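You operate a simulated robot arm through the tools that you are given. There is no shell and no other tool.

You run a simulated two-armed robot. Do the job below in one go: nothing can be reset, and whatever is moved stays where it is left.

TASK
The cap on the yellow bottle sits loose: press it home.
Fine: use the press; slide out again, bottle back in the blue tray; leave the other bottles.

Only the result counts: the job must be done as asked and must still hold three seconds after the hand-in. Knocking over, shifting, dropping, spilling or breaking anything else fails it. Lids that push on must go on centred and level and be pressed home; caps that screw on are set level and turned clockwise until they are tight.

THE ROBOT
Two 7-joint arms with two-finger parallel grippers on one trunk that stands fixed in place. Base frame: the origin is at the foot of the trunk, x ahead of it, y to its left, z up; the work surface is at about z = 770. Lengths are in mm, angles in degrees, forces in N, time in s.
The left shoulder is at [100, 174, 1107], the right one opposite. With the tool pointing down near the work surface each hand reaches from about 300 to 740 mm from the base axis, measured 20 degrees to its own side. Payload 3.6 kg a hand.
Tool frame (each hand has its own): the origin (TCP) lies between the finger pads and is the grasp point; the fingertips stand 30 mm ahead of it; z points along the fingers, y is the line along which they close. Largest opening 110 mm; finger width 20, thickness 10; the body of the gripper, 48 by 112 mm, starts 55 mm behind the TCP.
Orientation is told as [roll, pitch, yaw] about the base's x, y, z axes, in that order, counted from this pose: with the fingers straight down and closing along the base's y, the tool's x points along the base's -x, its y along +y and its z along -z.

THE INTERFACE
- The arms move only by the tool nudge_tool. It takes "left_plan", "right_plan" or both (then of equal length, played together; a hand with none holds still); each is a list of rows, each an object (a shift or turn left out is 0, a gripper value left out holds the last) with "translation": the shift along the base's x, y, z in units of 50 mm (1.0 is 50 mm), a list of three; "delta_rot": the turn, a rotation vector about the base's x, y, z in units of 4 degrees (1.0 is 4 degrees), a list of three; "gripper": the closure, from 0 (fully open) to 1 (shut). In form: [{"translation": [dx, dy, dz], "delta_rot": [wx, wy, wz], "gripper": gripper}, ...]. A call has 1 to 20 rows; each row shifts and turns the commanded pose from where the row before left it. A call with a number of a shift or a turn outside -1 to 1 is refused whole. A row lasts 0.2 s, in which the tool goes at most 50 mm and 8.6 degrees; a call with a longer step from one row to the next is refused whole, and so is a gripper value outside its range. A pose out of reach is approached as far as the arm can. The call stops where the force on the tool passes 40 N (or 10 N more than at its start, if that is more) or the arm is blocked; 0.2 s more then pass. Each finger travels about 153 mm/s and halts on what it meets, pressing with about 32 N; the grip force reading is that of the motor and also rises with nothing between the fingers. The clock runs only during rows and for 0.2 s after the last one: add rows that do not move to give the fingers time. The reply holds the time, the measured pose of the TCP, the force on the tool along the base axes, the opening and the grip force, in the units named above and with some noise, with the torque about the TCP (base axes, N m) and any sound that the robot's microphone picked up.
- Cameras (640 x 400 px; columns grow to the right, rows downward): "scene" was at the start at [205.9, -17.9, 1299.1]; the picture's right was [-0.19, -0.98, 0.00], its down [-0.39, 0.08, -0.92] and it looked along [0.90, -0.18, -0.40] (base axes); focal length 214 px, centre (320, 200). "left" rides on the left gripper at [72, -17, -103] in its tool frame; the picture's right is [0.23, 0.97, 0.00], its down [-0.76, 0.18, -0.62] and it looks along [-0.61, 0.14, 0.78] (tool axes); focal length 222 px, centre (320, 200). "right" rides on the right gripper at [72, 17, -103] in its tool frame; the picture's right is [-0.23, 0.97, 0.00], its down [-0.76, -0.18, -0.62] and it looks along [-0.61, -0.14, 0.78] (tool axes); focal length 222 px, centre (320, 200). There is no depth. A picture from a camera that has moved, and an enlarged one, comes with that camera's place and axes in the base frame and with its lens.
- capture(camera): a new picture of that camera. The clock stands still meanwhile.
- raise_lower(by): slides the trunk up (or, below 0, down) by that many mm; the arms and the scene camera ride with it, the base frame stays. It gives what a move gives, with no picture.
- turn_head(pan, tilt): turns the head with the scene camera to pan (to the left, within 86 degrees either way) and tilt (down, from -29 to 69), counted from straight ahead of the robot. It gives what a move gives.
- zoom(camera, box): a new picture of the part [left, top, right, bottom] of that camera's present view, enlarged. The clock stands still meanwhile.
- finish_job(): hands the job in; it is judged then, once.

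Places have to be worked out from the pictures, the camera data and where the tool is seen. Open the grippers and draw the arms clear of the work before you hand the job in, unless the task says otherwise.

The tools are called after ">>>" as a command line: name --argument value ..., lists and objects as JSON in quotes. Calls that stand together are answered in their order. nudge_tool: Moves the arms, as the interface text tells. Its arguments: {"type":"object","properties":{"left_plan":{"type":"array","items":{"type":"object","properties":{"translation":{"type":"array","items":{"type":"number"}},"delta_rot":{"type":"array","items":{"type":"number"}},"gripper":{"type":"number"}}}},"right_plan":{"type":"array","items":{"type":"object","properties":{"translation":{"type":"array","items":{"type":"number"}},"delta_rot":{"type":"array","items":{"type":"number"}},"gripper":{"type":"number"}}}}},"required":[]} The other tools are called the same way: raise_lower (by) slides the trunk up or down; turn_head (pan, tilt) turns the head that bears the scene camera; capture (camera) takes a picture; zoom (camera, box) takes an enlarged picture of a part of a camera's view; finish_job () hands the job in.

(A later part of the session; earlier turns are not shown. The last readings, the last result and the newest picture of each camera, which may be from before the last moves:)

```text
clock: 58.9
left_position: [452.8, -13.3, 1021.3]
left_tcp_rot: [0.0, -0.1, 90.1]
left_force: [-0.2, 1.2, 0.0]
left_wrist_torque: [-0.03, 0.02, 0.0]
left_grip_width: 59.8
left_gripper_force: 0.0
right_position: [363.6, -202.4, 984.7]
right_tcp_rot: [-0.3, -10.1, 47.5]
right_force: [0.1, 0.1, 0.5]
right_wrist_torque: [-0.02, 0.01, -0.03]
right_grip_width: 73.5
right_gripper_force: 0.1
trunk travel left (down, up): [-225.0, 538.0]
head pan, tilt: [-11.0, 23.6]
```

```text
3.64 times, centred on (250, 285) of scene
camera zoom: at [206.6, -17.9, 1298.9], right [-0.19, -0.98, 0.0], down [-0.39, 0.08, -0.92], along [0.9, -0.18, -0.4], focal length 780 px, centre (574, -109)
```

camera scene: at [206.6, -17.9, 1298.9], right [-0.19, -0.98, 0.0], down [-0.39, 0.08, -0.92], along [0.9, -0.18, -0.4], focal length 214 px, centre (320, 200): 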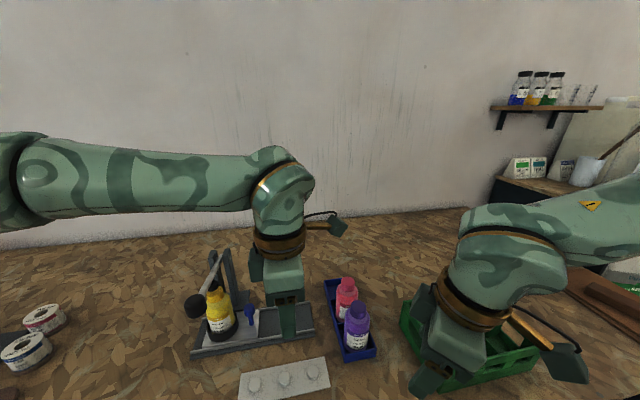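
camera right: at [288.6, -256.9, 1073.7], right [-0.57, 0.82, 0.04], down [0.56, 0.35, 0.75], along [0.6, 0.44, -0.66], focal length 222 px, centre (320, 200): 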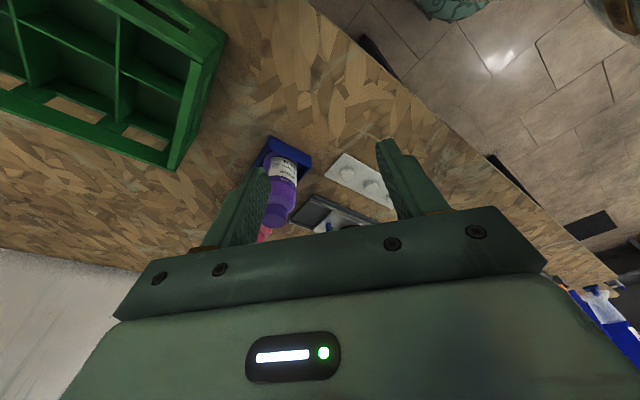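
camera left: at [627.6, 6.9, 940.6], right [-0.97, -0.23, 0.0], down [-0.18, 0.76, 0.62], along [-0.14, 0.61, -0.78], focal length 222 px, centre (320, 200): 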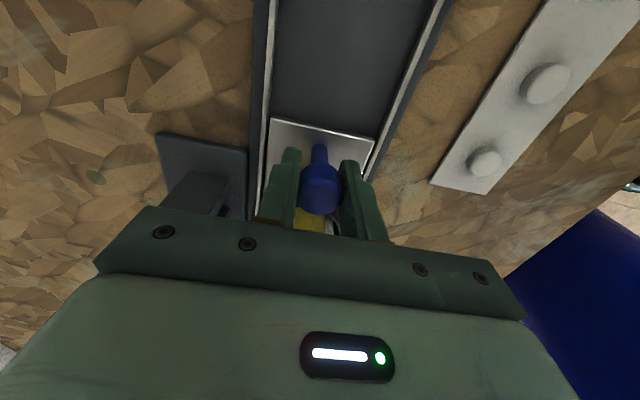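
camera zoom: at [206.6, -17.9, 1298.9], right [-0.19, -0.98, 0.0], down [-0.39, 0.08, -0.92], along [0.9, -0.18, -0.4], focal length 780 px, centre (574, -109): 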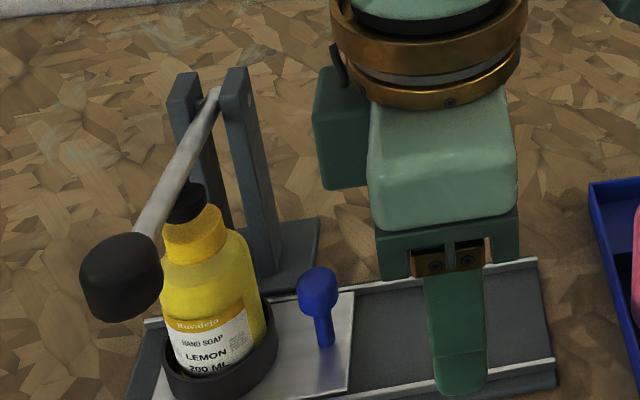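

The bottle stands under the pad with the plate at its inner stop. I'll bring the left hand, gripper closing to shut, above the lever knob at about (521, 149).

>>> nudge_tool --left_plan '[{"translation": [0, 0, 0.54], "gripper": 0.8}, {"translation": [0, 0.2, 0.54], "gripper": 1.0}, {"translation": [0.22, 0.5, 0]}, {"translation": [0.22, 0.5, 0]}, {"translation": [0.22, 0.5, 0]}, {"translation": [0.22, 0.5, 0]}, {"translation": [0.22, 0.5, 0]}, {"translation": [0.22, 0.54, 0]}, {}]'

>>> capture --camera "left"

>>> capture --camera "scene"

>>> zoom --camera "scene" --box '[150, 210, 290, 330]'

```text
clock: 60.9
left_position: [520.8, 146.9, 1074.4]
left_tcp_rot: [-0.1, -0.1, 90.1]
left_force: [-0.1, -0.8, -0.2]
left_wrist_torque: [0.0, -0.02, -0.02]
left_grip_width: 0.0
left_gripper_force: 32.3
right_position: [362.4, -202.8, 984.9]
right_tcp_rot: [-0.4, -10.1, 47.5]
right_force: [-0.3, 0.6, 0.1]
right_wrist_torque: [0.02, -0.02, -0.01]
right_grip_width: 73.8
right_gripper_force: 0.0
trunk travel left (down, up): [-225.0, 538.0]
head pan, tilt: [-11.0, 23.6]
```

```text
taken
camera left: at [538.4, 74.4, 1177.5], right [-0.97, -0.23, 0.0], down [-0.18, 0.76, 0.62], along [-0.14, 0.61, -0.78], focal length 222 px, centre (320, 200)
```

left: 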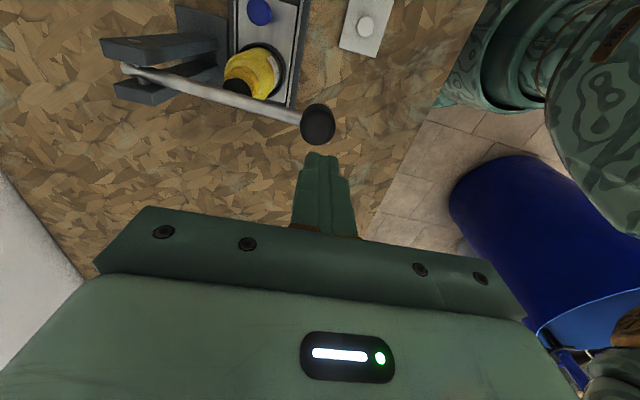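

```text
taken
camera scene: at [205.9, -18.3, 1299.1], right [-0.19, -0.98, 0.0], down [-0.39, 0.08, -0.92], along [0.9, -0.18, -0.4], focal length 214 px, centre (320, 200)
```

scene: 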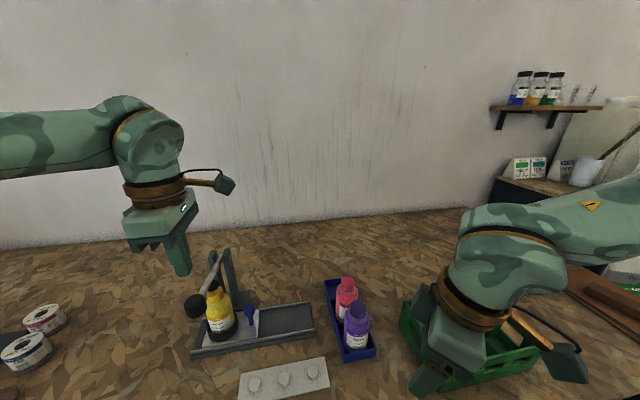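

```text
3.33 times, centred on (220, 270) of scene
camera zoom: at [205.9, -18.3, 1299.1], right [-0.19, -0.98, 0.0], down [-0.39, 0.08, -0.92], along [0.9, -0.18, -0.4], focal length 715 px, centre (653, -33)
```

zoom: 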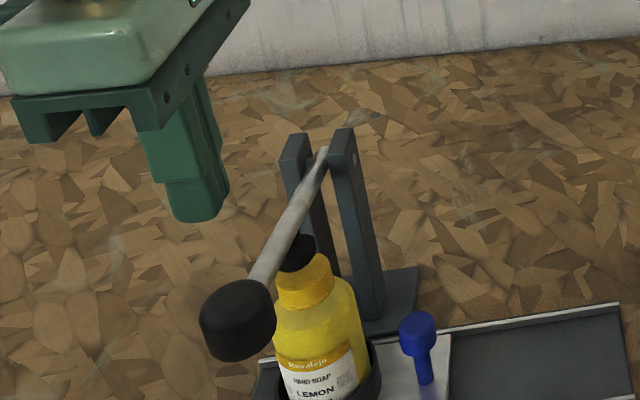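

This left view shows the lever, pad and bottle from above. I'll zoom it to locate the knob and check the cap/pad alignment.

>>> zoom --camera "left" --box '[90, 0, 350, 160]'

>>> zoom --camera "left" --box '[190, 20, 310, 110]'

```text
2.46 times, centred on (220, 80) of left
camera zoom: at [538.4, 74.4, 1177.5], right [-0.97, -0.23, 0.0], down [-0.18, 0.76, 0.62], along [-0.14, 0.61, -0.78], focal length 547 px, centre (566, 495)
```

zoom: 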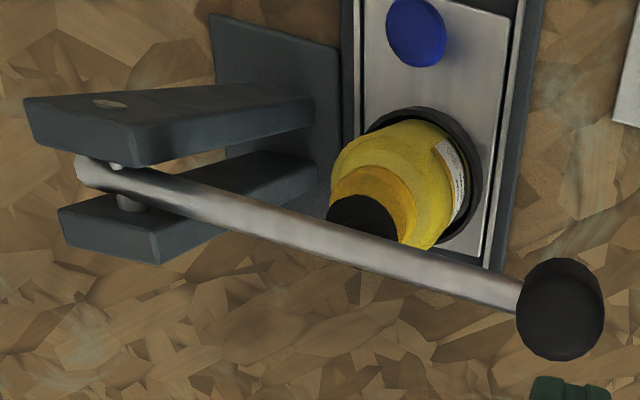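

```text
4.44 times, centred on (250, 65) of left
camera zoom: at [538.4, 74.4, 1177.5], right [-0.97, -0.23, 0.0], down [-0.18, 0.76, 0.62], along [-0.14, 0.61, -0.78], focal length 987 px, centre (631, 800)
```

zoom: 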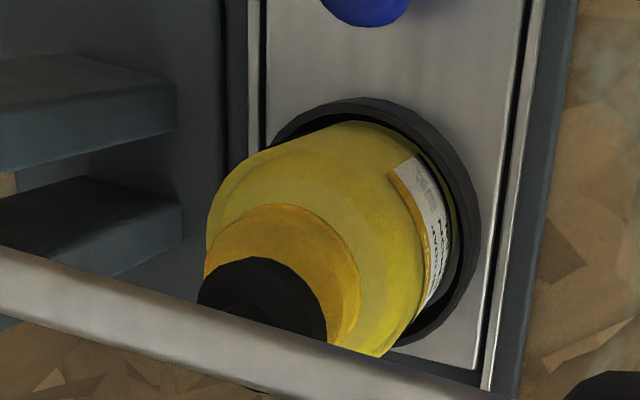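

I'll take a closer look at the cap/pad region.

>>> zoom --camera "left" --box '[220, 50, 284, 100]'

>>> zoom --camera "scene" --box '[195, 255, 245, 305]'

```text
8.00 times, centred on (252, 75) of left
camera zoom: at [538.4, 74.4, 1177.5], right [-0.97, -0.23, 0.0], down [-0.18, 0.76, 0.62], along [-0.14, 0.61, -0.78], focal length 1777 px, centre (864, 1200)
```

zoom: 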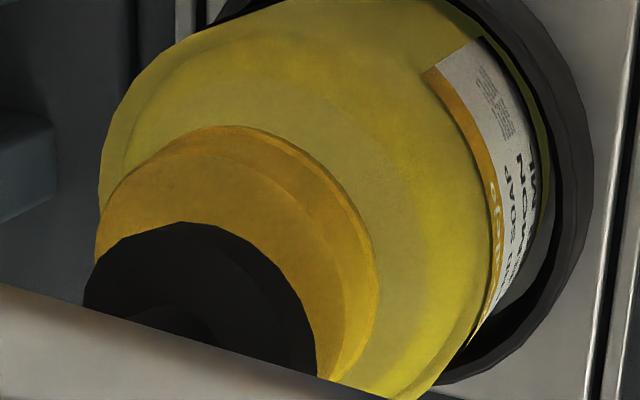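

```text
8.00 times, centred on (220, 280) of scene
camera zoom: at [205.9, -18.3, 1299.1], right [-0.19, -0.98, 0.0], down [-0.39, 0.08, -0.92], along [0.9, -0.18, -0.4], focal length 1716 px, centre (1120, -440)
```

zoom: 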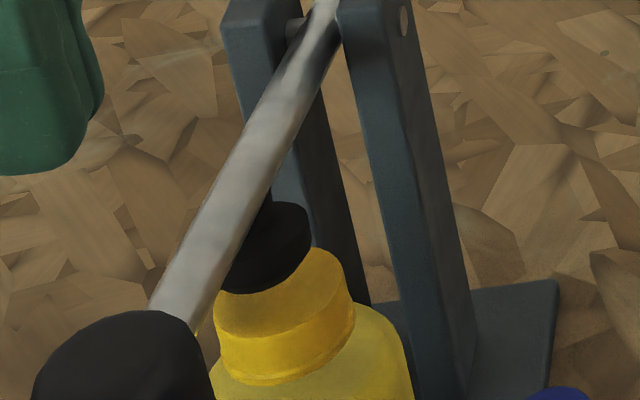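

The ring hit its stop after about 120 mm of travel, with the pad centred over it and the cap within about 2–3 mm of the pad. Now I'll centre the closed fingertips over the knob (y ≈ 150) and lower to just above it.

>>> nudge_tool --left_plan '[{"translation": [0.01, 0.06, -0.3]}, {"translation": [0, 0, -0.4]}, {"translation": [0, 0, -0.2]}, {"translation": [0, 0, -0.1]}, {}]'

>>> zoom --camera "scene" --box '[150, 220, 270, 330]'

>>> capture --camera "left"

```text
clock: 62.1
left_position: [521.7, 150.9, 1023.9]
left_tcp_rot: [-0.1, 0.1, 90.1]
left_force: [-0.3, 0.1, 0.4]
left_wrist_torque: [0.01, 0.0, -0.01]
left_grip_width: 0.0
left_gripper_force: 31.9
right_position: [363.5, -202.5, 985.7]
right_tcp_rot: [-0.3, -10.3, 47.5]
right_force: [-1.3, 0.5, -0.2]
right_wrist_torque: [-0.01, 0.01, -0.02]
right_grip_width: 73.8
right_gripper_force: 0.0
trunk travel left (down, up): [-225.0, 538.0]
head pan, tilt: [-11.0, 23.6]
```

```text
3.64 times, centred on (210, 275) of scene
camera zoom: at [205.9, -17.8, 1299.1], right [-0.19, -0.98, 0.0], down [-0.39, 0.08, -0.92], along [0.9, -0.18, -0.4], focal length 780 px, centre (720, -73)
```

zoom: 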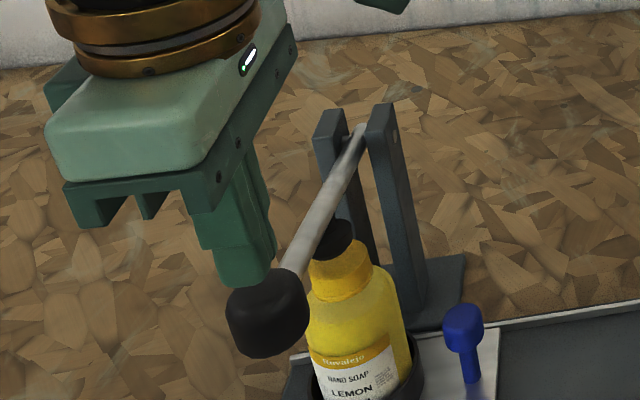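

```text
taken
camera left: at [539.5, 77.3, 1127.7], right [-0.97, -0.23, 0.0], down [-0.18, 0.76, 0.62], along [-0.14, 0.61, -0.78], focal length 222 px, centre (320, 200)
```

left: 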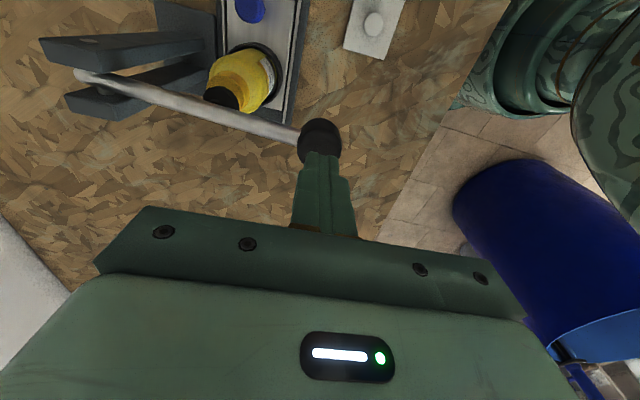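

The tips are just above the knob. I'll lower in 2 mm steps to find contact and the lever's own resistance.

>>> nudge_tool --left_plan '[{"translation": [0, 0, -0.04]}, {"translation": [0, 0, -0.04]}, {"translation": [0, 0, -0.04]}, {"translation": [0, 0, -0.04]}, {"translation": [0, 0, -0.04]}, {"translation": [0, 0, -0.04]}, {}]'

>>> zoom --camera "scene" --box '[150, 220, 270, 330]'

```text
clock: 63.7
left_position: [522.2, 151.0, 1013.3]
left_tcp_rot: [-0.1, 0.1, 90.1]
left_force: [0.0, -0.1, -0.2]
left_wrist_torque: [-0.01, 0.04, -0.02]
left_grip_width: 0.0
left_gripper_force: 32.0
right_position: [363.3, -202.2, 985.4]
right_tcp_rot: [-0.3, -10.2, 47.5]
right_force: [-0.4, -0.1, 0.0]
right_wrist_torque: [-0.02, -0.03, 0.0]
right_grip_width: 73.7
right_gripper_force: 0.0
trunk travel left (down, up): [-225.0, 538.0]
head pan, tilt: [-11.0, 23.6]
```

```text
3.64 times, centred on (210, 275) of scene
camera zoom: at [206.0, -17.8, 1299.1], right [-0.19, -0.98, 0.0], down [-0.39, 0.08, -0.92], along [0.9, -0.18, -0.4], focal length 780 px, centre (720, -73)
```

zoom: 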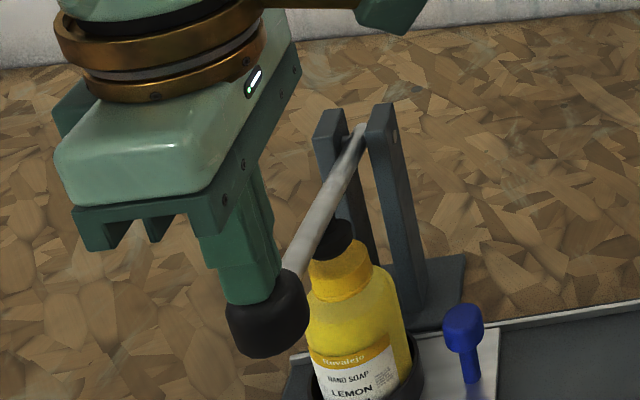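

No force yet, so I'll continue down in 2 mm steps.

>>> nudge_tool --left_plan '[{"translation": [0, 0, -0.04]}, {"translation": [0, 0, -0.04]}, {"translation": [0, 0, -0.04]}, {"translation": [0, 0, -0.04]}, {}]'

>>> zoom --camera "scene" --box '[150, 220, 270, 330]'

>>> zoom --camera "left" --box '[200, 40, 380, 200]'

```text
clock: 64.9
left_position: [521.1, 150.9, 1005.4]
left_tcp_rot: [-0.1, 0.1, 90.1]
left_force: [-1.3, -0.8, 1.2]
left_wrist_torque: [-0.03, -0.01, -0.01]
left_grip_width: 0.0
left_gripper_force: 31.5
right_position: [363.4, -201.5, 984.4]
right_tcp_rot: [-0.3, -10.2, 47.5]
right_force: [-0.2, -0.1, 0.3]
right_wrist_torque: [0.01, 0.01, 0.02]
right_grip_width: 73.5
right_gripper_force: 0.1
trunk travel left (down, up): [-225.0, 538.0]
head pan, tilt: [-11.0, 23.6]
```

```text
3.64 times, centred on (210, 275) of scene
camera zoom: at [205.8, -17.9, 1299.1], right [-0.19, -0.98, 0.0], down [-0.39, 0.08, -0.92], along [0.9, -0.18, -0.4], focal length 780 px, centre (720, -73)
```

zoom: 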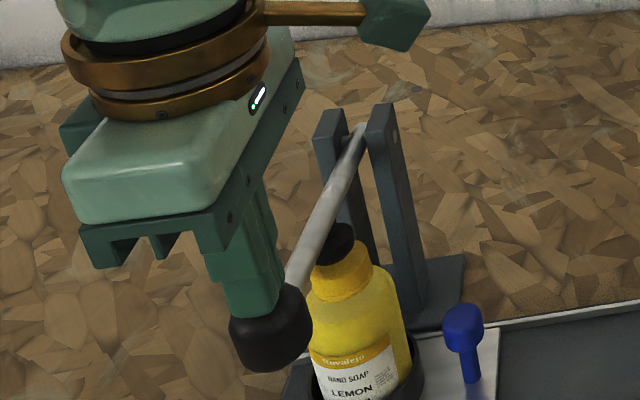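

```text
2.50 times, centred on (290, 120) of left
camera zoom: at [539.0, 77.7, 1108.1], right [-0.97, -0.23, 0.0], down [-0.18, 0.76, 0.62], along [-0.14, 0.61, -0.78], focal length 555 px, centre (395, 400)
```

zoom: 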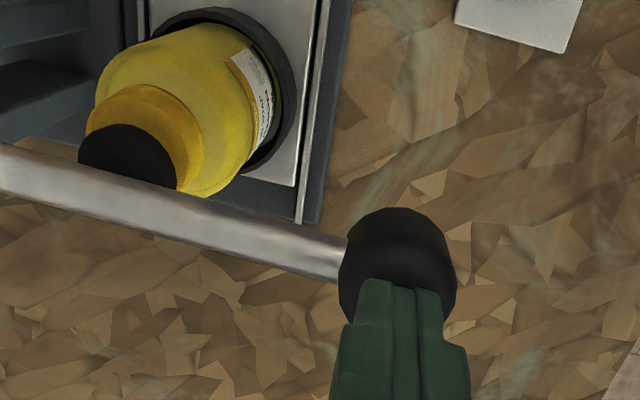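

The lever is moving with the tips (about 1 N), and the knob contact is good. I'll continue down slowly.

>>> nudge_tool --left_plan '[{"translation": [0, 0, -0.04]}, {"translation": [0, 0, -0.04]}, {"translation": [0, 0, -0.04]}, {"translation": [0, 0, -0.04]}, {"translation": [0, 0, -0.04]}, {}]'

>>> zoom --camera "scene" --box '[170, 240, 260, 330]'

>>> zoom --camera "left" --box '[200, 40, 380, 200]'

```text
clock: 66.3
left_position: [520.5, 151.0, 995.1]
left_tcp_rot: [-0.1, 0.1, 90.1]
left_force: [-0.9, 0.2, 1.7]
left_wrist_torque: [0.03, 0.03, -0.03]
left_grip_width: 0.1
left_gripper_force: 31.9
right_position: [363.8, -202.2, 984.0]
right_tcp_rot: [-0.3, -10.2, 47.6]
right_force: [0.1, -0.1, -0.4]
right_wrist_torque: [-0.05, 0.0, -0.01]
right_grip_width: 73.5
right_gripper_force: 0.1
trunk travel left (down, up): [-225.0, 538.0]
head pan, tilt: [-11.0, 23.6]
```

```text
4.44 times, centred on (215, 285) of scene
camera zoom: at [205.8, -17.9, 1299.1], right [-0.19, -0.98, 0.0], down [-0.39, 0.08, -0.92], along [0.9, -0.18, -0.4], focal length 953 px, centre (787, -178)
```

zoom: 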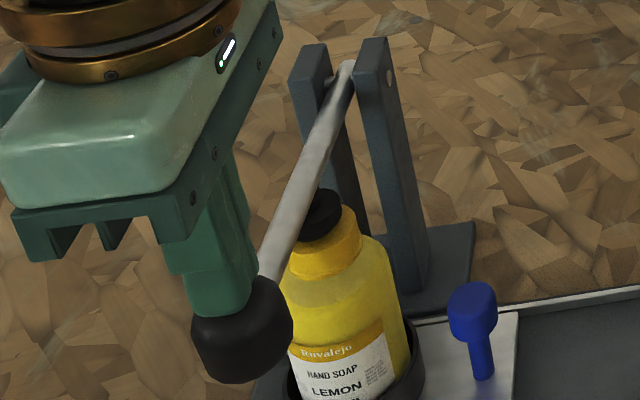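

```text
2.50 times, centred on (290, 120) of left
camera zoom: at [539.1, 78.2, 1098.7], right [-0.97, -0.23, 0.0], down [-0.18, 0.76, 0.62], along [-0.14, 0.61, -0.78], focal length 555 px, centre (395, 400)
```

zoom: 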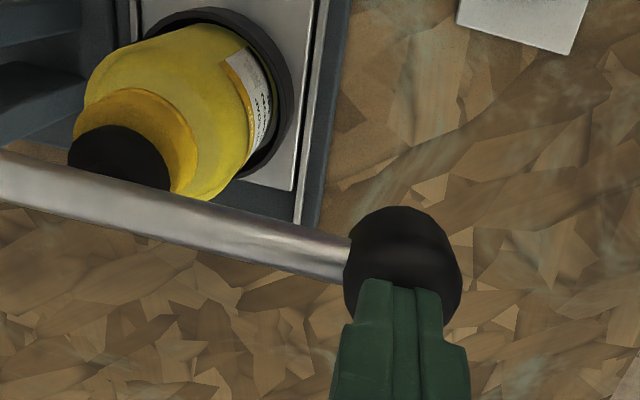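

The pad is nearing the cap. I'll continue another 10 mm slowly.

>>> nudge_tool --left_plan '[{"translation": [0, 0, -0.04]}, {"translation": [0, 0, -0.04]}, {"translation": [0, 0, -0.04]}, {"translation": [0, 0, -0.04]}, {"translation": [0, 0, -0.04]}, {}]'

>>> zoom --camera "scene" --box '[185, 255, 255, 325]'

>>> zoom --camera "left" --box '[200, 40, 380, 200]'

```text
clock: 67.7
left_position: [521.9, 150.6, 986.7]
left_tcp_rot: [-0.1, 0.2, 90.0]
left_force: [-0.4, 0.4, 2.4]
left_wrist_torque: [0.02, 0.04, -0.03]
left_grip_width: 0.0
left_gripper_force: 32.1
right_position: [363.2, -203.7, 985.6]
right_tcp_rot: [-0.3, -10.2, 47.5]
right_force: [-0.1, -0.7, 0.4]
right_wrist_torque: [-0.02, 0.02, 0.01]
right_grip_width: 73.7
right_gripper_force: 0.0
trunk travel left (down, up): [-225.0, 538.0]
head pan, tilt: [-11.0, 23.6]
```

```text
5.71 times, centred on (220, 290) of scene
camera zoom: at [205.8, -17.8, 1299.1], right [-0.19, -0.98, 0.0], down [-0.39, 0.08, -0.92], along [0.9, -0.18, -0.4], focal length 1226 px, centre (891, -314)
```

zoom: 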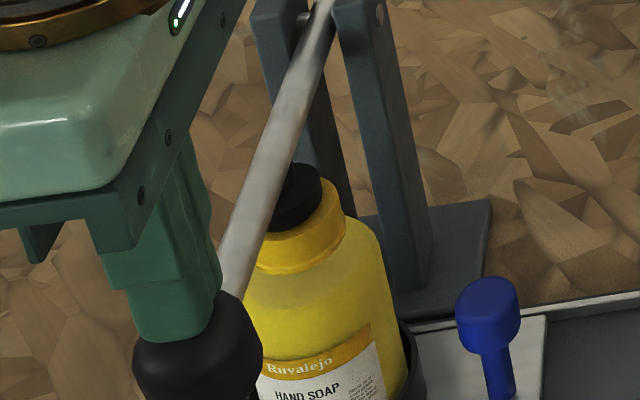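

```text
2.50 times, centred on (290, 120) of left
camera zoom: at [539.2, 77.3, 1089.3], right [-0.97, -0.23, 0.0], down [-0.18, 0.76, 0.62], along [-0.14, 0.61, -0.78], focal length 555 px, centre (395, 400)
```

zoom: 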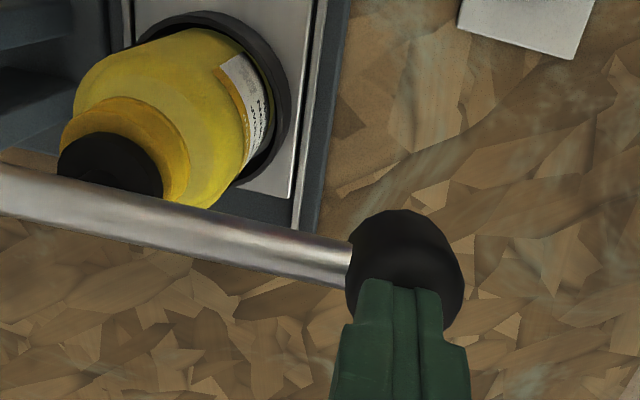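

Lever force rises slightly with travel, which suggests a return spring. The pad looks offset a few mm toward +y from the cap, so I'll check closely before loading it.

>>> zoom --camera "scene" --box '[205, 265, 245, 305]'

>>> zoom --camera "left" --box '[205, 40, 305, 130]'

```text
10.00 times, centred on (225, 285) of scene
camera zoom: at [205.8, -17.8, 1299.1], right [-0.19, -0.98, 0.0], down [-0.39, 0.08, -0.92], along [0.9, -0.18, -0.4], focal length 2145 px, centre (1270, -650)
```

zoom: 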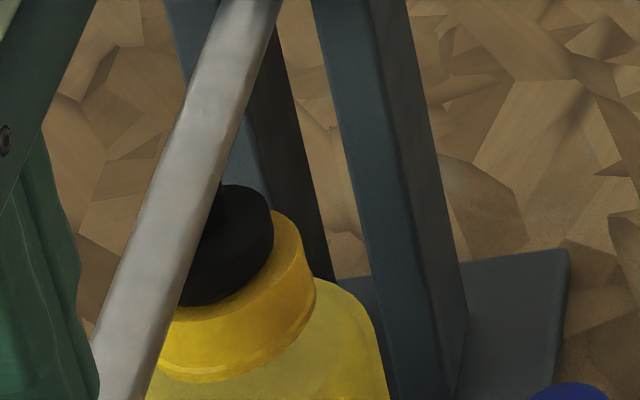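

```text
4.44 times, centred on (255, 85) of left
camera zoom: at [539.2, 77.3, 1089.3], right [-0.97, -0.23, 0.0], down [-0.18, 0.76, 0.62], along [-0.14, 0.61, -0.78], focal length 987 px, centre (609, 711)
```

zoom: 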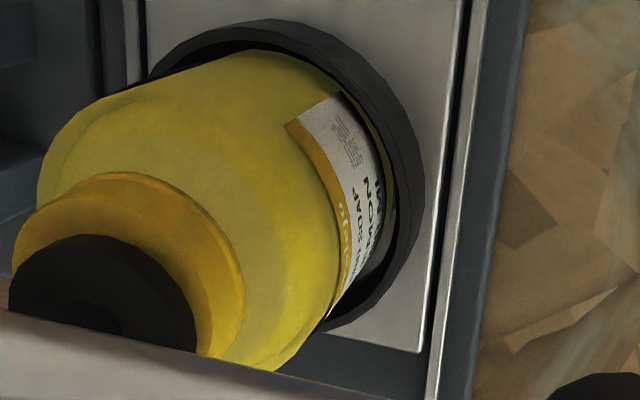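

Measured against predicted projections, the pad is centred on the bottle axis (y ≈ 150) and the loose cap sits about 2 mm off centre on the neck, which is within what pressing should pull true. I'll continue down in small steps, watching force and sound.

>>> nudge_tool --left_plan '[{"translation": [0, 0, -0.03]}, {"translation": [0, 0, -0.03]}, {"translation": [0, 0, -0.03]}, {"translation": [0, 0, -0.03]}, {}]'

>>> zoom --camera "scene" --box '[205, 265, 245, 305]'

>>> zoom --camera "left" --box '[200, 40, 300, 130]'

```text
clock: 68.9
left_position: [521.2, 150.8, 981.9]
left_tcp_rot: [-0.1, 0.2, 90.1]
left_force: [0.2, 1.9, 16.2]
left_wrist_torque: [0.04, -0.03, -0.03]
left_grip_width: 0.0
left_gripper_force: 32.3
right_position: [362.2, -203.3, 984.3]
right_tcp_rot: [-0.3, -10.3, 47.4]
right_force: [-0.2, 0.1, -1.1]
right_wrist_torque: [0.01, 0.01, -0.03]
right_grip_width: 73.7
right_gripper_force: 0.1
trunk travel left (down, up): [-225.0, 538.0]
head pan, tilt: [-11.0, 23.6]
heard: snap
```

```text
10.00 times, centred on (225, 285) of scene
camera zoom: at [204.7, -18.0, 1299.4], right [-0.19, -0.98, 0.0], down [-0.39, 0.08, -0.92], along [0.9, -0.18, -0.4], focal length 2145 px, centre (1270, -650)
```

zoom: 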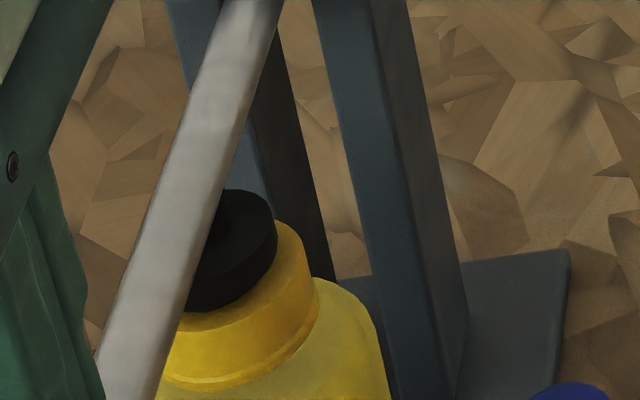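

```text
4.44 times, centred on (250, 85) of left
camera zoom: at [538.4, 77.3, 1084.6], right [-0.97, -0.23, 0.0], down [-0.18, 0.76, 0.62], along [-0.14, 0.61, -0.78], focal length 987 px, centre (631, 711)
```

zoom: 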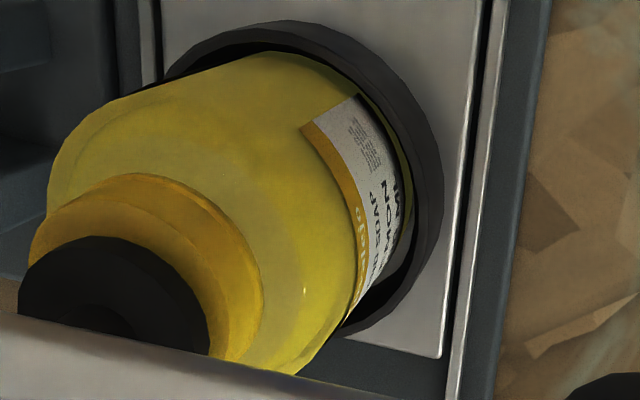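

I heard a snap with about 16 N at the knob. I'll press a little further and hold briefly to make sure the cap is fully home.

>>> nudge_tool --left_plan '[{"translation": [0, 0, -0.02]}, {"translation": [0, 0, -0.02]}, {}, {}]'

>>> zoom --camera "scene" --box '[205, 265, 245, 305]'

```text
clock: 69.9
left_position: [521.2, 151.4, 980.8]
left_tcp_rot: [-0.2, 0.2, 90.1]
left_force: [0.3, 0.4, 21.6]
left_wrist_torque: [-0.02, 0.03, 0.15]
left_grip_width: 0.4
left_gripper_force: 31.9
right_position: [361.6, -202.5, 984.3]
right_tcp_rot: [-0.3, -10.2, 47.5]
right_force: [-0.4, 0.4, 0.2]
right_wrist_torque: [0.02, 0.02, 0.02]
right_grip_width: 73.7
right_gripper_force: 0.1
trunk travel left (down, up): [-225.0, 538.0]
head pan, tilt: [-11.0, 23.6]
```

```text
10.00 times, centred on (225, 285) of scene
camera zoom: at [204.2, -18.3, 1299.4], right [-0.19, -0.98, 0.0], down [-0.39, 0.08, -0.92], along [0.9, -0.18, -0.4], focal length 2145 px, centre (1270, -650)
```

zoom: 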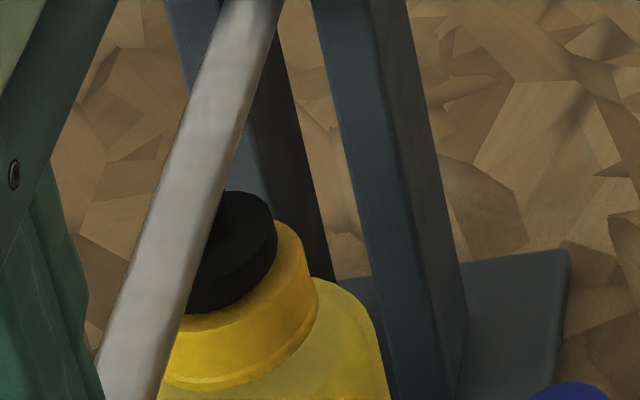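

The load rose to 21.6 N with little movement. One more modest push will confirm it's bottomed out.

>>> nudge_tool --left_plan '[{"translation": [0, 0, -0.02]}, {"translation": [0, 0, -0.02]}, {}, {}]'

```text
clock: 70.9
left_position: [521.3, 150.5, 977.7]
left_tcp_rot: [-0.4, 0.1, 90.1]
left_force: [6.2, 3.2, 35.6]
left_wrist_torque: [0.09, -0.14, -0.2]
left_grip_width: 0.1
left_gripper_force: 32.0
right_position: [361.0, -202.6, 985.3]
right_tcp_rot: [-0.4, -10.4, 47.5]
right_force: [-0.1, -0.5, -0.3]
right_wrist_torque: [0.03, 0.0, -0.03]
right_grip_width: 73.8
right_gripper_force: 0.1
trunk travel left (down, up): [-225.0, 538.0]
head pan, tilt: [-11.0, 23.6]
```

At 35.6 N the cap is firmly bottomed. I'll ease the lever up slowly, letting it follow the fingers.

>>> nudge_tool --left_plan '[{"translation": [0, 0, 0.04]}, {"translation": [0, 0, 0.06]}, {"translation": [0, 0, 0.1]}, {"translation": [0, 0, 0.12]}, {"translation": [0, 0, 0.12]}, {"translation": [0, 0, 0.12]}, {"translation": [0, 0, 0.12]}, {"translation": [0, 0, 0.12]}, {"translation": [0, 0, 0.12]}, {"translation": [0, 0, 0.12]}, {}]'

>>> zoom --camera "scene" --box '[170, 240, 260, 330]'

>>> zoom --camera "left" --box '[160, 0, 360, 170]'

```text
clock: 73.3
left_position: [521.2, 151.6, 1026.5]
left_tcp_rot: [-0.1, 0.1, 90.2]
left_force: [0.8, 0.1, 0.2]
left_wrist_torque: [0.04, -0.02, 0.03]
left_grip_width: 0.1
left_gripper_force: 32.3
right_position: [363.7, -203.0, 983.9]
right_tcp_rot: [-0.4, -10.2, 47.5]
right_force: [0.2, 0.4, -0.1]
right_wrist_torque: [-0.01, 0.04, -0.02]
right_grip_width: 73.5
right_gripper_force: 0.0
trunk travel left (down, up): [-225.0, 538.0]
head pan, tilt: [-11.0, 23.6]
```

```text
4.44 times, centred on (215, 285) of scene
camera zoom: at [206.0, -17.8, 1299.0], right [-0.19, -0.98, 0.0], down [-0.39, 0.08, -0.92], along [0.9, -0.18, -0.4], focal length 953 px, centre (787, -178)
```

zoom: 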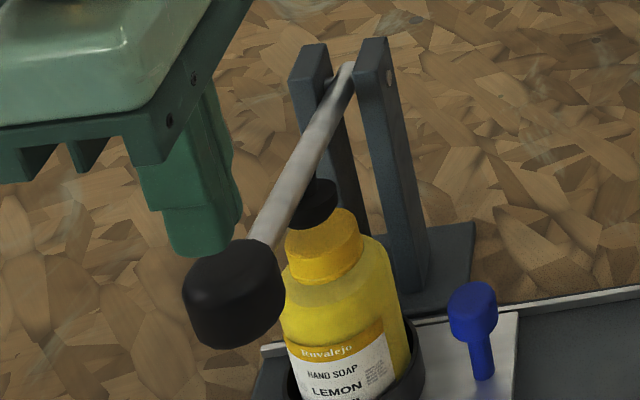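

```text
2.35 times, centred on (260, 85) of left
camera zoom: at [539.2, 77.6, 1130.8], right [-0.97, -0.23, 0.0], down [-0.18, 0.76, 0.62], along [-0.14, 0.61, -0.78], focal length 523 px, centre (461, 471)
```

zoom: 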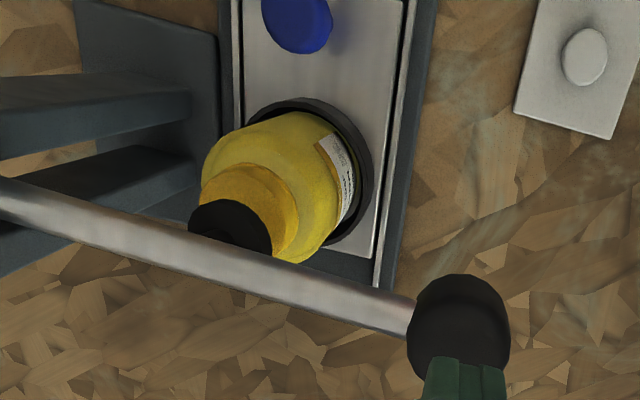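

The lever sprang back up by itself and the yellow cap now sits level on the neck. I'll take the left hand up and around to the -y side, opening the fingers for the handle.

>>> nudge_tool --left_plan '[{"translation": [0, 0, 0.5]}, {"translation": [0, 0, 0.5]}, {"translation": [-0.2, -0.5, 0]}, {"translation": [-0.23, -0.55, 0]}, {"translation": [-0.23, -0.55, 0], "gripper": 0.6}, {"translation": [-0.23, -0.55, 0], "gripper": 0.455}, {"translation": [-0.23, -0.55, 0]}, {"translation": [-0.23, -0.58, -0.3]}, {"translation": [0, 0, -0.5]}, {"translation": [0, 0, -0.3]}, {}]'

>>> zoom --camera "scene" --box '[175, 240, 265, 330]'

```text
clock: 75.7
left_position: [453.7, -13.7, 1023.7]
left_tcp_rot: [-0.1, 0.2, 90.1]
left_force: [-0.4, 0.1, 0.3]
left_wrist_torque: [-0.01, 0.02, -0.03]
left_grip_width: 59.7
left_gripper_force: 0.0
right_position: [363.8, -202.5, 983.8]
right_tcp_rot: [-0.2, -10.1, 47.4]
right_force: [0.5, 0.9, -0.9]
right_wrist_torque: [0.02, 0.01, -0.01]
right_grip_width: 73.7
right_gripper_force: 0.0
trunk travel left (down, up): [-225.0, 538.0]
head pan, tilt: [-11.0, 23.6]
```

```text
4.44 times, centred on (220, 285) of scene
camera zoom: at [205.9, -17.8, 1299.1], right [-0.19, -0.98, 0.0], down [-0.39, 0.08, -0.92], along [0.9, -0.18, -0.4], focal length 953 px, centre (764, -178)
```

zoom: 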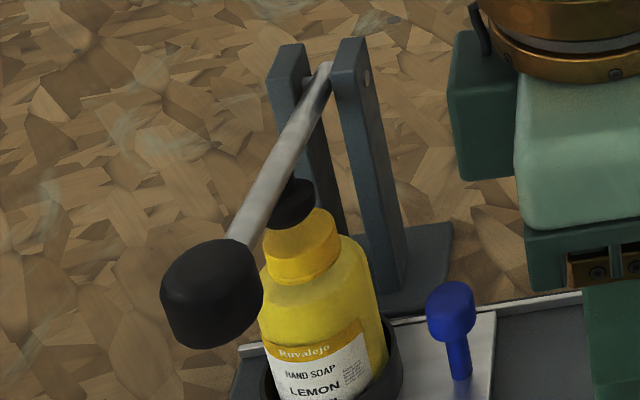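

Next I'll approach the handle along the reverse of the earlier path: forward and down at y ≈ -16, then +y with the fingers straddling the handle.

>>> nudge_tool --left_plan '[{"translation": [0.626, -0.01, -0.616]}, {"translation": [0.626, -0.01, -0.616]}, {"translation": [0.626, -0.01, -0.616]}, {"translation": [0.626, -0.01, -0.616]}, {"translation": [0.626, 0, -0.616]}, {"translation": [0, 0.3, -0.4]}, {"translation": [0, 0.4, -0.2]}, {"translation": [0, 0.4, -0.06]}, {"translation": [0, 0.4, -0.02]}, {"translation": [0, 0.3, 0]}, {"translation": [0, 0.1, 0]}, {}]'

>>> capture --camera "left"

>>> zoom --camera "scene" --box '[180, 230, 300, 340]'

```text
clock: 78.3
left_position: [610.8, 80.1, 834.9]
left_tcp_rot: [-0.1, 0.0, 90.2]
left_force: [-0.2, -0.1, 0.3]
left_wrist_torque: [-0.01, 0.01, -0.01]
left_grip_width: 59.9
left_gripper_force: 0.1
right_position: [362.5, -202.7, 985.0]
right_tcp_rot: [-0.3, -10.2, 47.6]
right_force: [0.1, 0.6, 0.9]
right_wrist_torque: [-0.01, -0.02, -0.01]
right_grip_width: 73.6
right_gripper_force: 0.1
trunk travel left (down, up): [-225.0, 538.0]
head pan, tilt: [-11.0, 23.6]
```

```text
taken
camera left: at [628.1, 6.9, 938.5], right [-0.97, -0.23, 0.0], down [-0.18, 0.76, 0.62], along [-0.14, 0.61, -0.78], focal length 222 px, centre (320, 200)
```

left: 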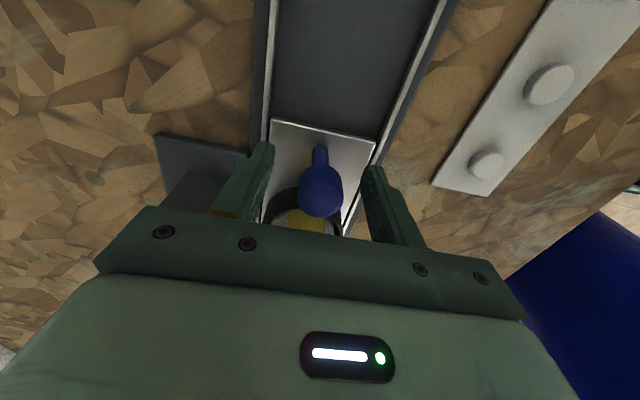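

```text
3.64 times, centred on (240, 285) of scene
camera zoom: at [206.0, -17.9, 1299.0], right [-0.19, -0.98, 0.0], down [-0.39, 0.08, -0.92], along [0.9, -0.18, -0.4], focal length 780 px, centre (611, -109)
```

zoom: 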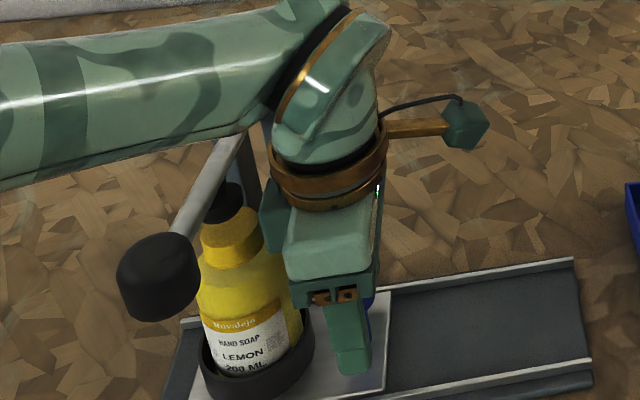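

The fingers straddle the handle again. I'll close on it gently.

>>> nudge_tool --left_plan '[{"gripper": 0.6}, {"gripper": 0.68}, {"gripper": 0.72}, {"gripper": 0.75}, {"gripper": 0.78}, {"gripper": 0.82}, {"gripper": 0.85}, {}]'

```text
clock: 80.1
left_position: [609.9, 79.9, 835.0]
left_tcp_rot: [-0.1, 0.1, 90.1]
left_force: [-1.9, -1.0, 0.0]
left_wrist_torque: [-0.08, 0.38, 0.05]
left_grip_width: 25.4
left_gripper_force: 45.3
right_position: [362.6, -201.5, 985.0]
right_tcp_rot: [-0.2, -10.2, 47.6]
right_force: [0.0, -0.2, -0.3]
right_wrist_torque: [0.01, -0.01, 0.0]
right_grip_width: 73.6
right_gripper_force: 0.1
trunk travel left (down, up): [-225.0, 538.0]
head pan, tilt: [-11.0, 23.6]
```

The handle is gripped. I'll slide out toward -y gently, first 50 mm.

>>> nudge_tool --left_plan '[{"translation": [0, -0.04, 0]}, {"translation": [0, -0.08, 0]}, {"translation": [0, -0.12, 0]}, {"translation": [0, -0.14, 0]}, {"translation": [0, -0.14, 0]}, {"translation": [0, -0.14, 0]}, {"translation": [0, -0.14, 0]}, {"translation": [0, -0.12, 0]}, {"translation": [0, -0.06, 0]}, {"translation": [0, -0.02, 0]}, {}]'

>>> zoom --camera "scene" --box '[180, 230, 320, 340]'

```text
clock: 82.5
left_position: [609.1, 29.6, 833.8]
left_tcp_rot: [0.0, 0.1, 90.1]
left_force: [-3.1, 0.2, 10.6]
left_wrist_torque: [-0.8, 0.33, 0.06]
left_grip_width: 25.9
left_gripper_force: 44.0
right_position: [363.0, -201.1, 983.7]
right_tcp_rot: [-0.4, -10.2, 47.5]
right_force: [1.0, -0.6, 0.6]
right_wrist_torque: [0.01, 0.03, 0.0]
right_grip_width: 73.6
right_gripper_force: 0.1
trunk travel left (down, up): [-225.0, 538.0]
head pan, tilt: [-11.0, 23.6]
```

```text
3.64 times, centred on (250, 285) of scene
camera zoom: at [204.7, -17.7, 1299.3], right [-0.19, -0.98, 0.0], down [-0.39, 0.08, -0.92], along [0.9, -0.18, -0.4], focal length 780 px, centre (574, -109)
```

zoom: 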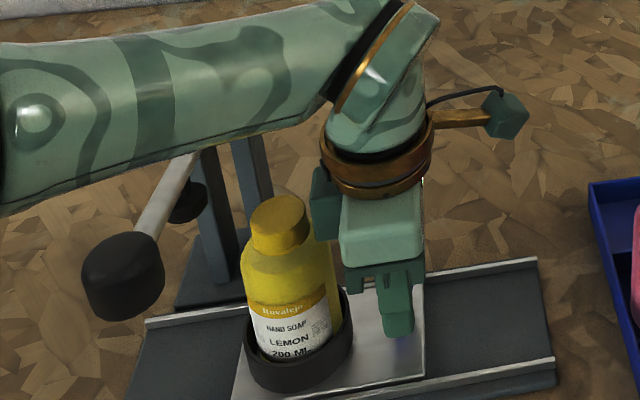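

Going smoothly, with a vertical preload of +10 N that I'll relieve by 1.5 mm. I'll continue another 50 mm out.

>>> nudge_tool --left_plan '[{"translation": [-0.01, -0.02, 0.03]}, {"translation": [0, -0.06, 0]}, {"translation": [0, -0.12, 0]}, {"translation": [0, -0.14, 0]}, {"translation": [0, -0.14, 0]}, {"translation": [0, -0.14, 0]}, {"translation": [0, -0.14, 0]}, {"translation": [0, -0.12, 0]}, {"translation": [0, -0.08, 0]}, {"translation": [0, -0.04, 0]}, {}]'

>>> zoom --camera "scene" --box '[180, 230, 320, 340]'

```text
clock: 84.9
left_position: [611.2, -20.4, 835.4]
left_tcp_rot: [-0.1, -0.1, 90.1]
left_force: [-1.1, -0.4, -8.7]
left_wrist_torque: [0.94, 0.24, 0.03]
left_grip_width: 25.8
left_gripper_force: 45.0
right_position: [362.5, -202.6, 985.3]
right_tcp_rot: [-0.2, -10.2, 47.5]
right_force: [-0.1, 0.0, 0.0]
right_wrist_torque: [-0.02, 0.01, 0.0]
right_grip_width: 73.4
right_gripper_force: 0.1
trunk travel left (down, up): [-225.0, 538.0]
head pan, tilt: [-11.0, 23.6]
```

```text
3.64 times, centred on (250, 285) of scene
camera zoom: at [206.5, -18.1, 1298.9], right [-0.19, -0.98, 0.0], down [-0.39, 0.08, -0.92], along [0.9, -0.18, -0.4], focal length 780 px, centre (574, -109)
```

zoom: 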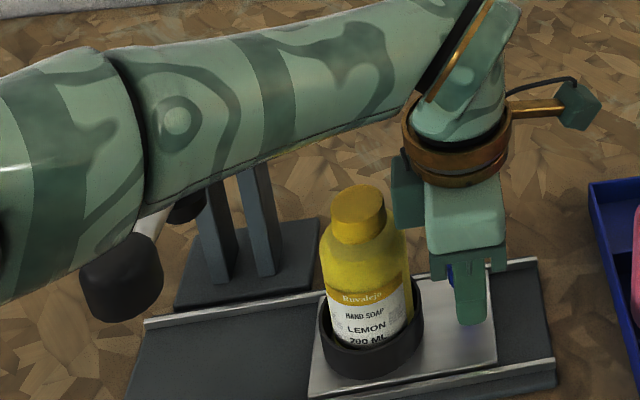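

About 20 mm remains. I'll relieve z and move 17 mm, then creep to the outer stop.

>>> nudge_tool --left_plan '[{"translation": [0, -0.02, -0.025]}, {"translation": [0, -0.06, 0]}, {"translation": [0, -0.1, 0]}, {"translation": [0, -0.1, 0]}, {"translation": [0, -0.04, 0]}, {"translation": [0, -0.02, 0]}, {}]'

>>> nudge_tool --left_plan '[{"translation": [0, -0.02, 0]}, {"translation": [0, -0.02, 0]}, {"translation": [0, -0.02, 0]}, {}]'

```text
clock: 86.5
left_position: [609.8, -37.5, 834.7]
left_tcp_rot: [-0.2, 0.1, 90.0]
left_force: [8.2, -2.1, 7.8]
left_wrist_torque: [-0.82, 0.33, 0.04]
left_grip_width: 25.8
left_gripper_force: 45.0
right_position: [363.6, -202.9, 985.9]
right_tcp_rot: [-0.3, -10.2, 47.5]
right_force: [-0.1, -0.7, -0.1]
right_wrist_torque: [-0.03, 0.01, 0.01]
right_grip_width: 73.8
right_gripper_force: 0.0
trunk travel left (down, up): [-225.0, 538.0]
head pan, tilt: [-11.0, 23.6]
```

```text
clock: 87.5
left_position: [610.2, -40.0, 834.6]
left_tcp_rot: [-0.2, 0.0, 90.0]
left_force: [11.3, 1.4, 16.4]
left_wrist_torque: [-0.28, 0.52, -0.06]
left_grip_width: 25.6
left_gripper_force: 44.8
right_position: [362.5, -200.2, 984.3]
right_tcp_rot: [-0.3, -10.2, 47.5]
right_force: [0.4, 0.0, 0.3]
right_wrist_torque: [0.0, 0.02, -0.01]
right_grip_width: 73.8
right_gripper_force: 0.0
trunk travel left (down, up): [-225.0, 538.0]
head pan, tilt: [-11.0, 23.6]
```

I'm at y = -40, the original place. I'll relieve the x/z preload and take one more 1.5 mm toward the stop.

>>> nudge_tool --left_plan '[{"translation": [0.03, -0.01, 0.05]}, {"translation": [0, -0.02, 0]}, {}, {}]'

>>> zoom --camera "scene" --box '[220, 240, 340, 340]'

```text
clock: 88.5
left_position: [609.5, -39.4, 835.4]
left_tcp_rot: [0.2, 0.0, 90.1]
left_force: [-7.9, 11.5, -14.0]
left_wrist_torque: [0.33, -0.53, -0.02]
left_grip_width: 25.5
left_gripper_force: 45.0
right_position: [364.1, -201.3, 984.5]
right_tcp_rot: [-0.3, -10.1, 47.6]
right_force: [-0.4, -0.1, 0.9]
right_wrist_torque: [0.0, 0.01, 0.03]
right_grip_width: 73.7
right_gripper_force: 0.0
trunk travel left (down, up): [-225.0, 538.0]
head pan, tilt: [-11.0, 23.6]
```

```text
4.00 times, centred on (280, 290) of scene
camera zoom: at [206.4, -16.4, 1298.7], right [-0.19, -0.98, 0.0], down [-0.39, 0.08, -0.92], along [0.9, -0.18, -0.4], focal length 858 px, centre (480, -160)
```

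zoom: 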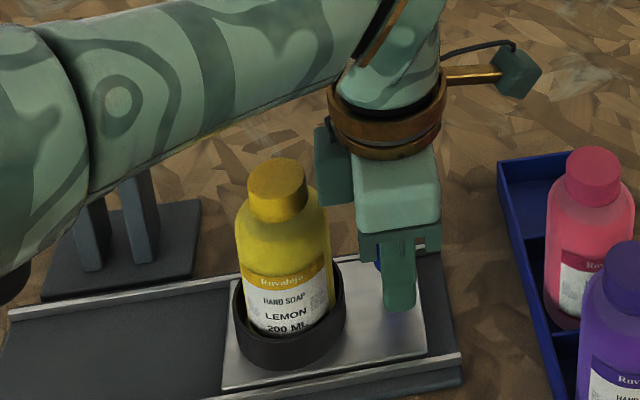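

The outer stop is reached (+11.5 N in y). I'll relieve the preload (y +1.5 mm, x -1 mm, z -1.5 mm) and open the fingers.

>>> nudge_tool --left_plan '[{"translation": [-0.015, 0.03, -0.03]}, {}, {"gripper": 0.75}, {"gripper": 0.7}, {"gripper": 0.6}, {"gripper": 0.455}, {"gripper": 0.455}, {}]'

>>> zoom --camera "scene" --box '[220, 240, 340, 340]'

```text
clock: 90.3
left_position: [609.8, -39.9, 835.3]
left_tcp_rot: [-0.1, 0.1, 90.2]
left_force: [0.5, -0.7, 0.0]
left_wrist_torque: [-0.01, 0.01, -0.01]
left_grip_width: 60.1
left_gripper_force: 0.0
right_position: [362.1, -202.5, 983.8]
right_tcp_rot: [-0.3, -10.3, 47.5]
right_force: [-0.2, 0.1, -0.2]
right_wrist_torque: [0.03, 0.03, -0.02]
right_grip_width: 73.7
right_gripper_force: 0.1
trunk travel left (down, up): [-225.0, 538.0]
head pan, tilt: [-11.0, 23.6]
```

```text
4.00 times, centred on (280, 290) of scene
camera zoom: at [206.0, -17.9, 1299.0], right [-0.19, -0.98, 0.0], down [-0.39, 0.08, -0.92], along [0.9, -0.18, -0.4], focal length 858 px, centre (480, -160)
```

zoom: 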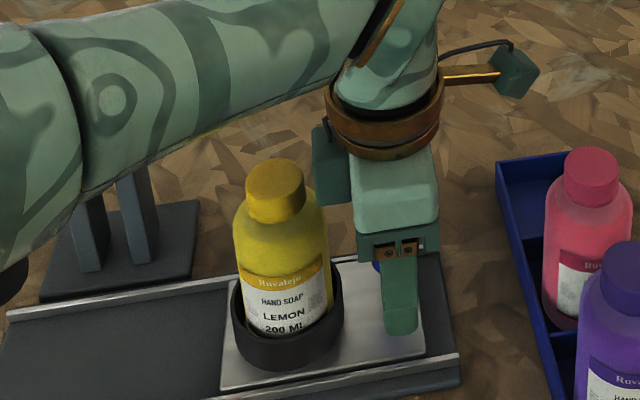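

The plate is fully out. I'll raise the left hand off the handle and back out along the earlier path.

>>> nudge_tool --left_plan '[{"translation": [0, 0, 0.3]}, {"translation": [0, 0, 0.4]}, {"translation": [0, 0, 0.4]}, {"translation": [0, 0, 0.4]}, {"translation": [0, 0, 0.44]}, {"translation": [-0.5, 0, 0.1]}, {"translation": [-0.5, 0, 0.17]}, {"translation": [-0.5, 0, 0.17]}, {"translation": [-0.5, 0, 0.395]}, {"translation": [-0.5, 0, 0.395]}, {"translation": [-0.5, 0, 0.395]}, {"translation": [-0.5, 0, 0.395]}, {"translation": [-0.3, 0, 0]}, {}]'

>>> zoom --camera "scene" --box '[170, 230, 330, 340]'

```text
clock: 93.3
left_position: [420.7, -40.3, 1034.3]
left_tcp_rot: [-0.1, 0.0, 90.0]
left_force: [-0.1, -0.4, -1.1]
left_wrist_torque: [-0.04, -0.02, -0.03]
left_grip_width: 59.9
left_gripper_force: 0.0
right_position: [362.3, -201.3, 984.4]
right_tcp_rot: [-0.3, -10.2, 47.5]
right_force: [0.2, 0.0, 1.4]
right_wrist_torque: [0.03, 0.01, 0.0]
right_grip_width: 73.8
right_gripper_force: 0.0
trunk travel left (down, up): [-225.0, 538.0]
head pan, tilt: [-11.0, 23.6]
```

```text
3.64 times, centred on (250, 285) of scene
camera zoom: at [206.0, -17.9, 1299.0], right [-0.19, -0.98, 0.0], down [-0.39, 0.08, -0.92], along [0.9, -0.18, -0.4], focal length 780 px, centre (574, -109)
```

zoom: 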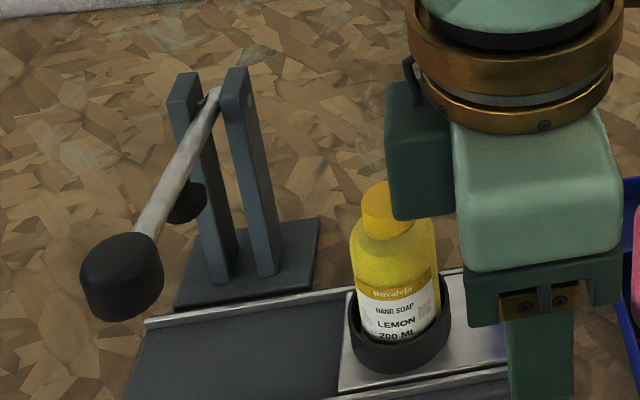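

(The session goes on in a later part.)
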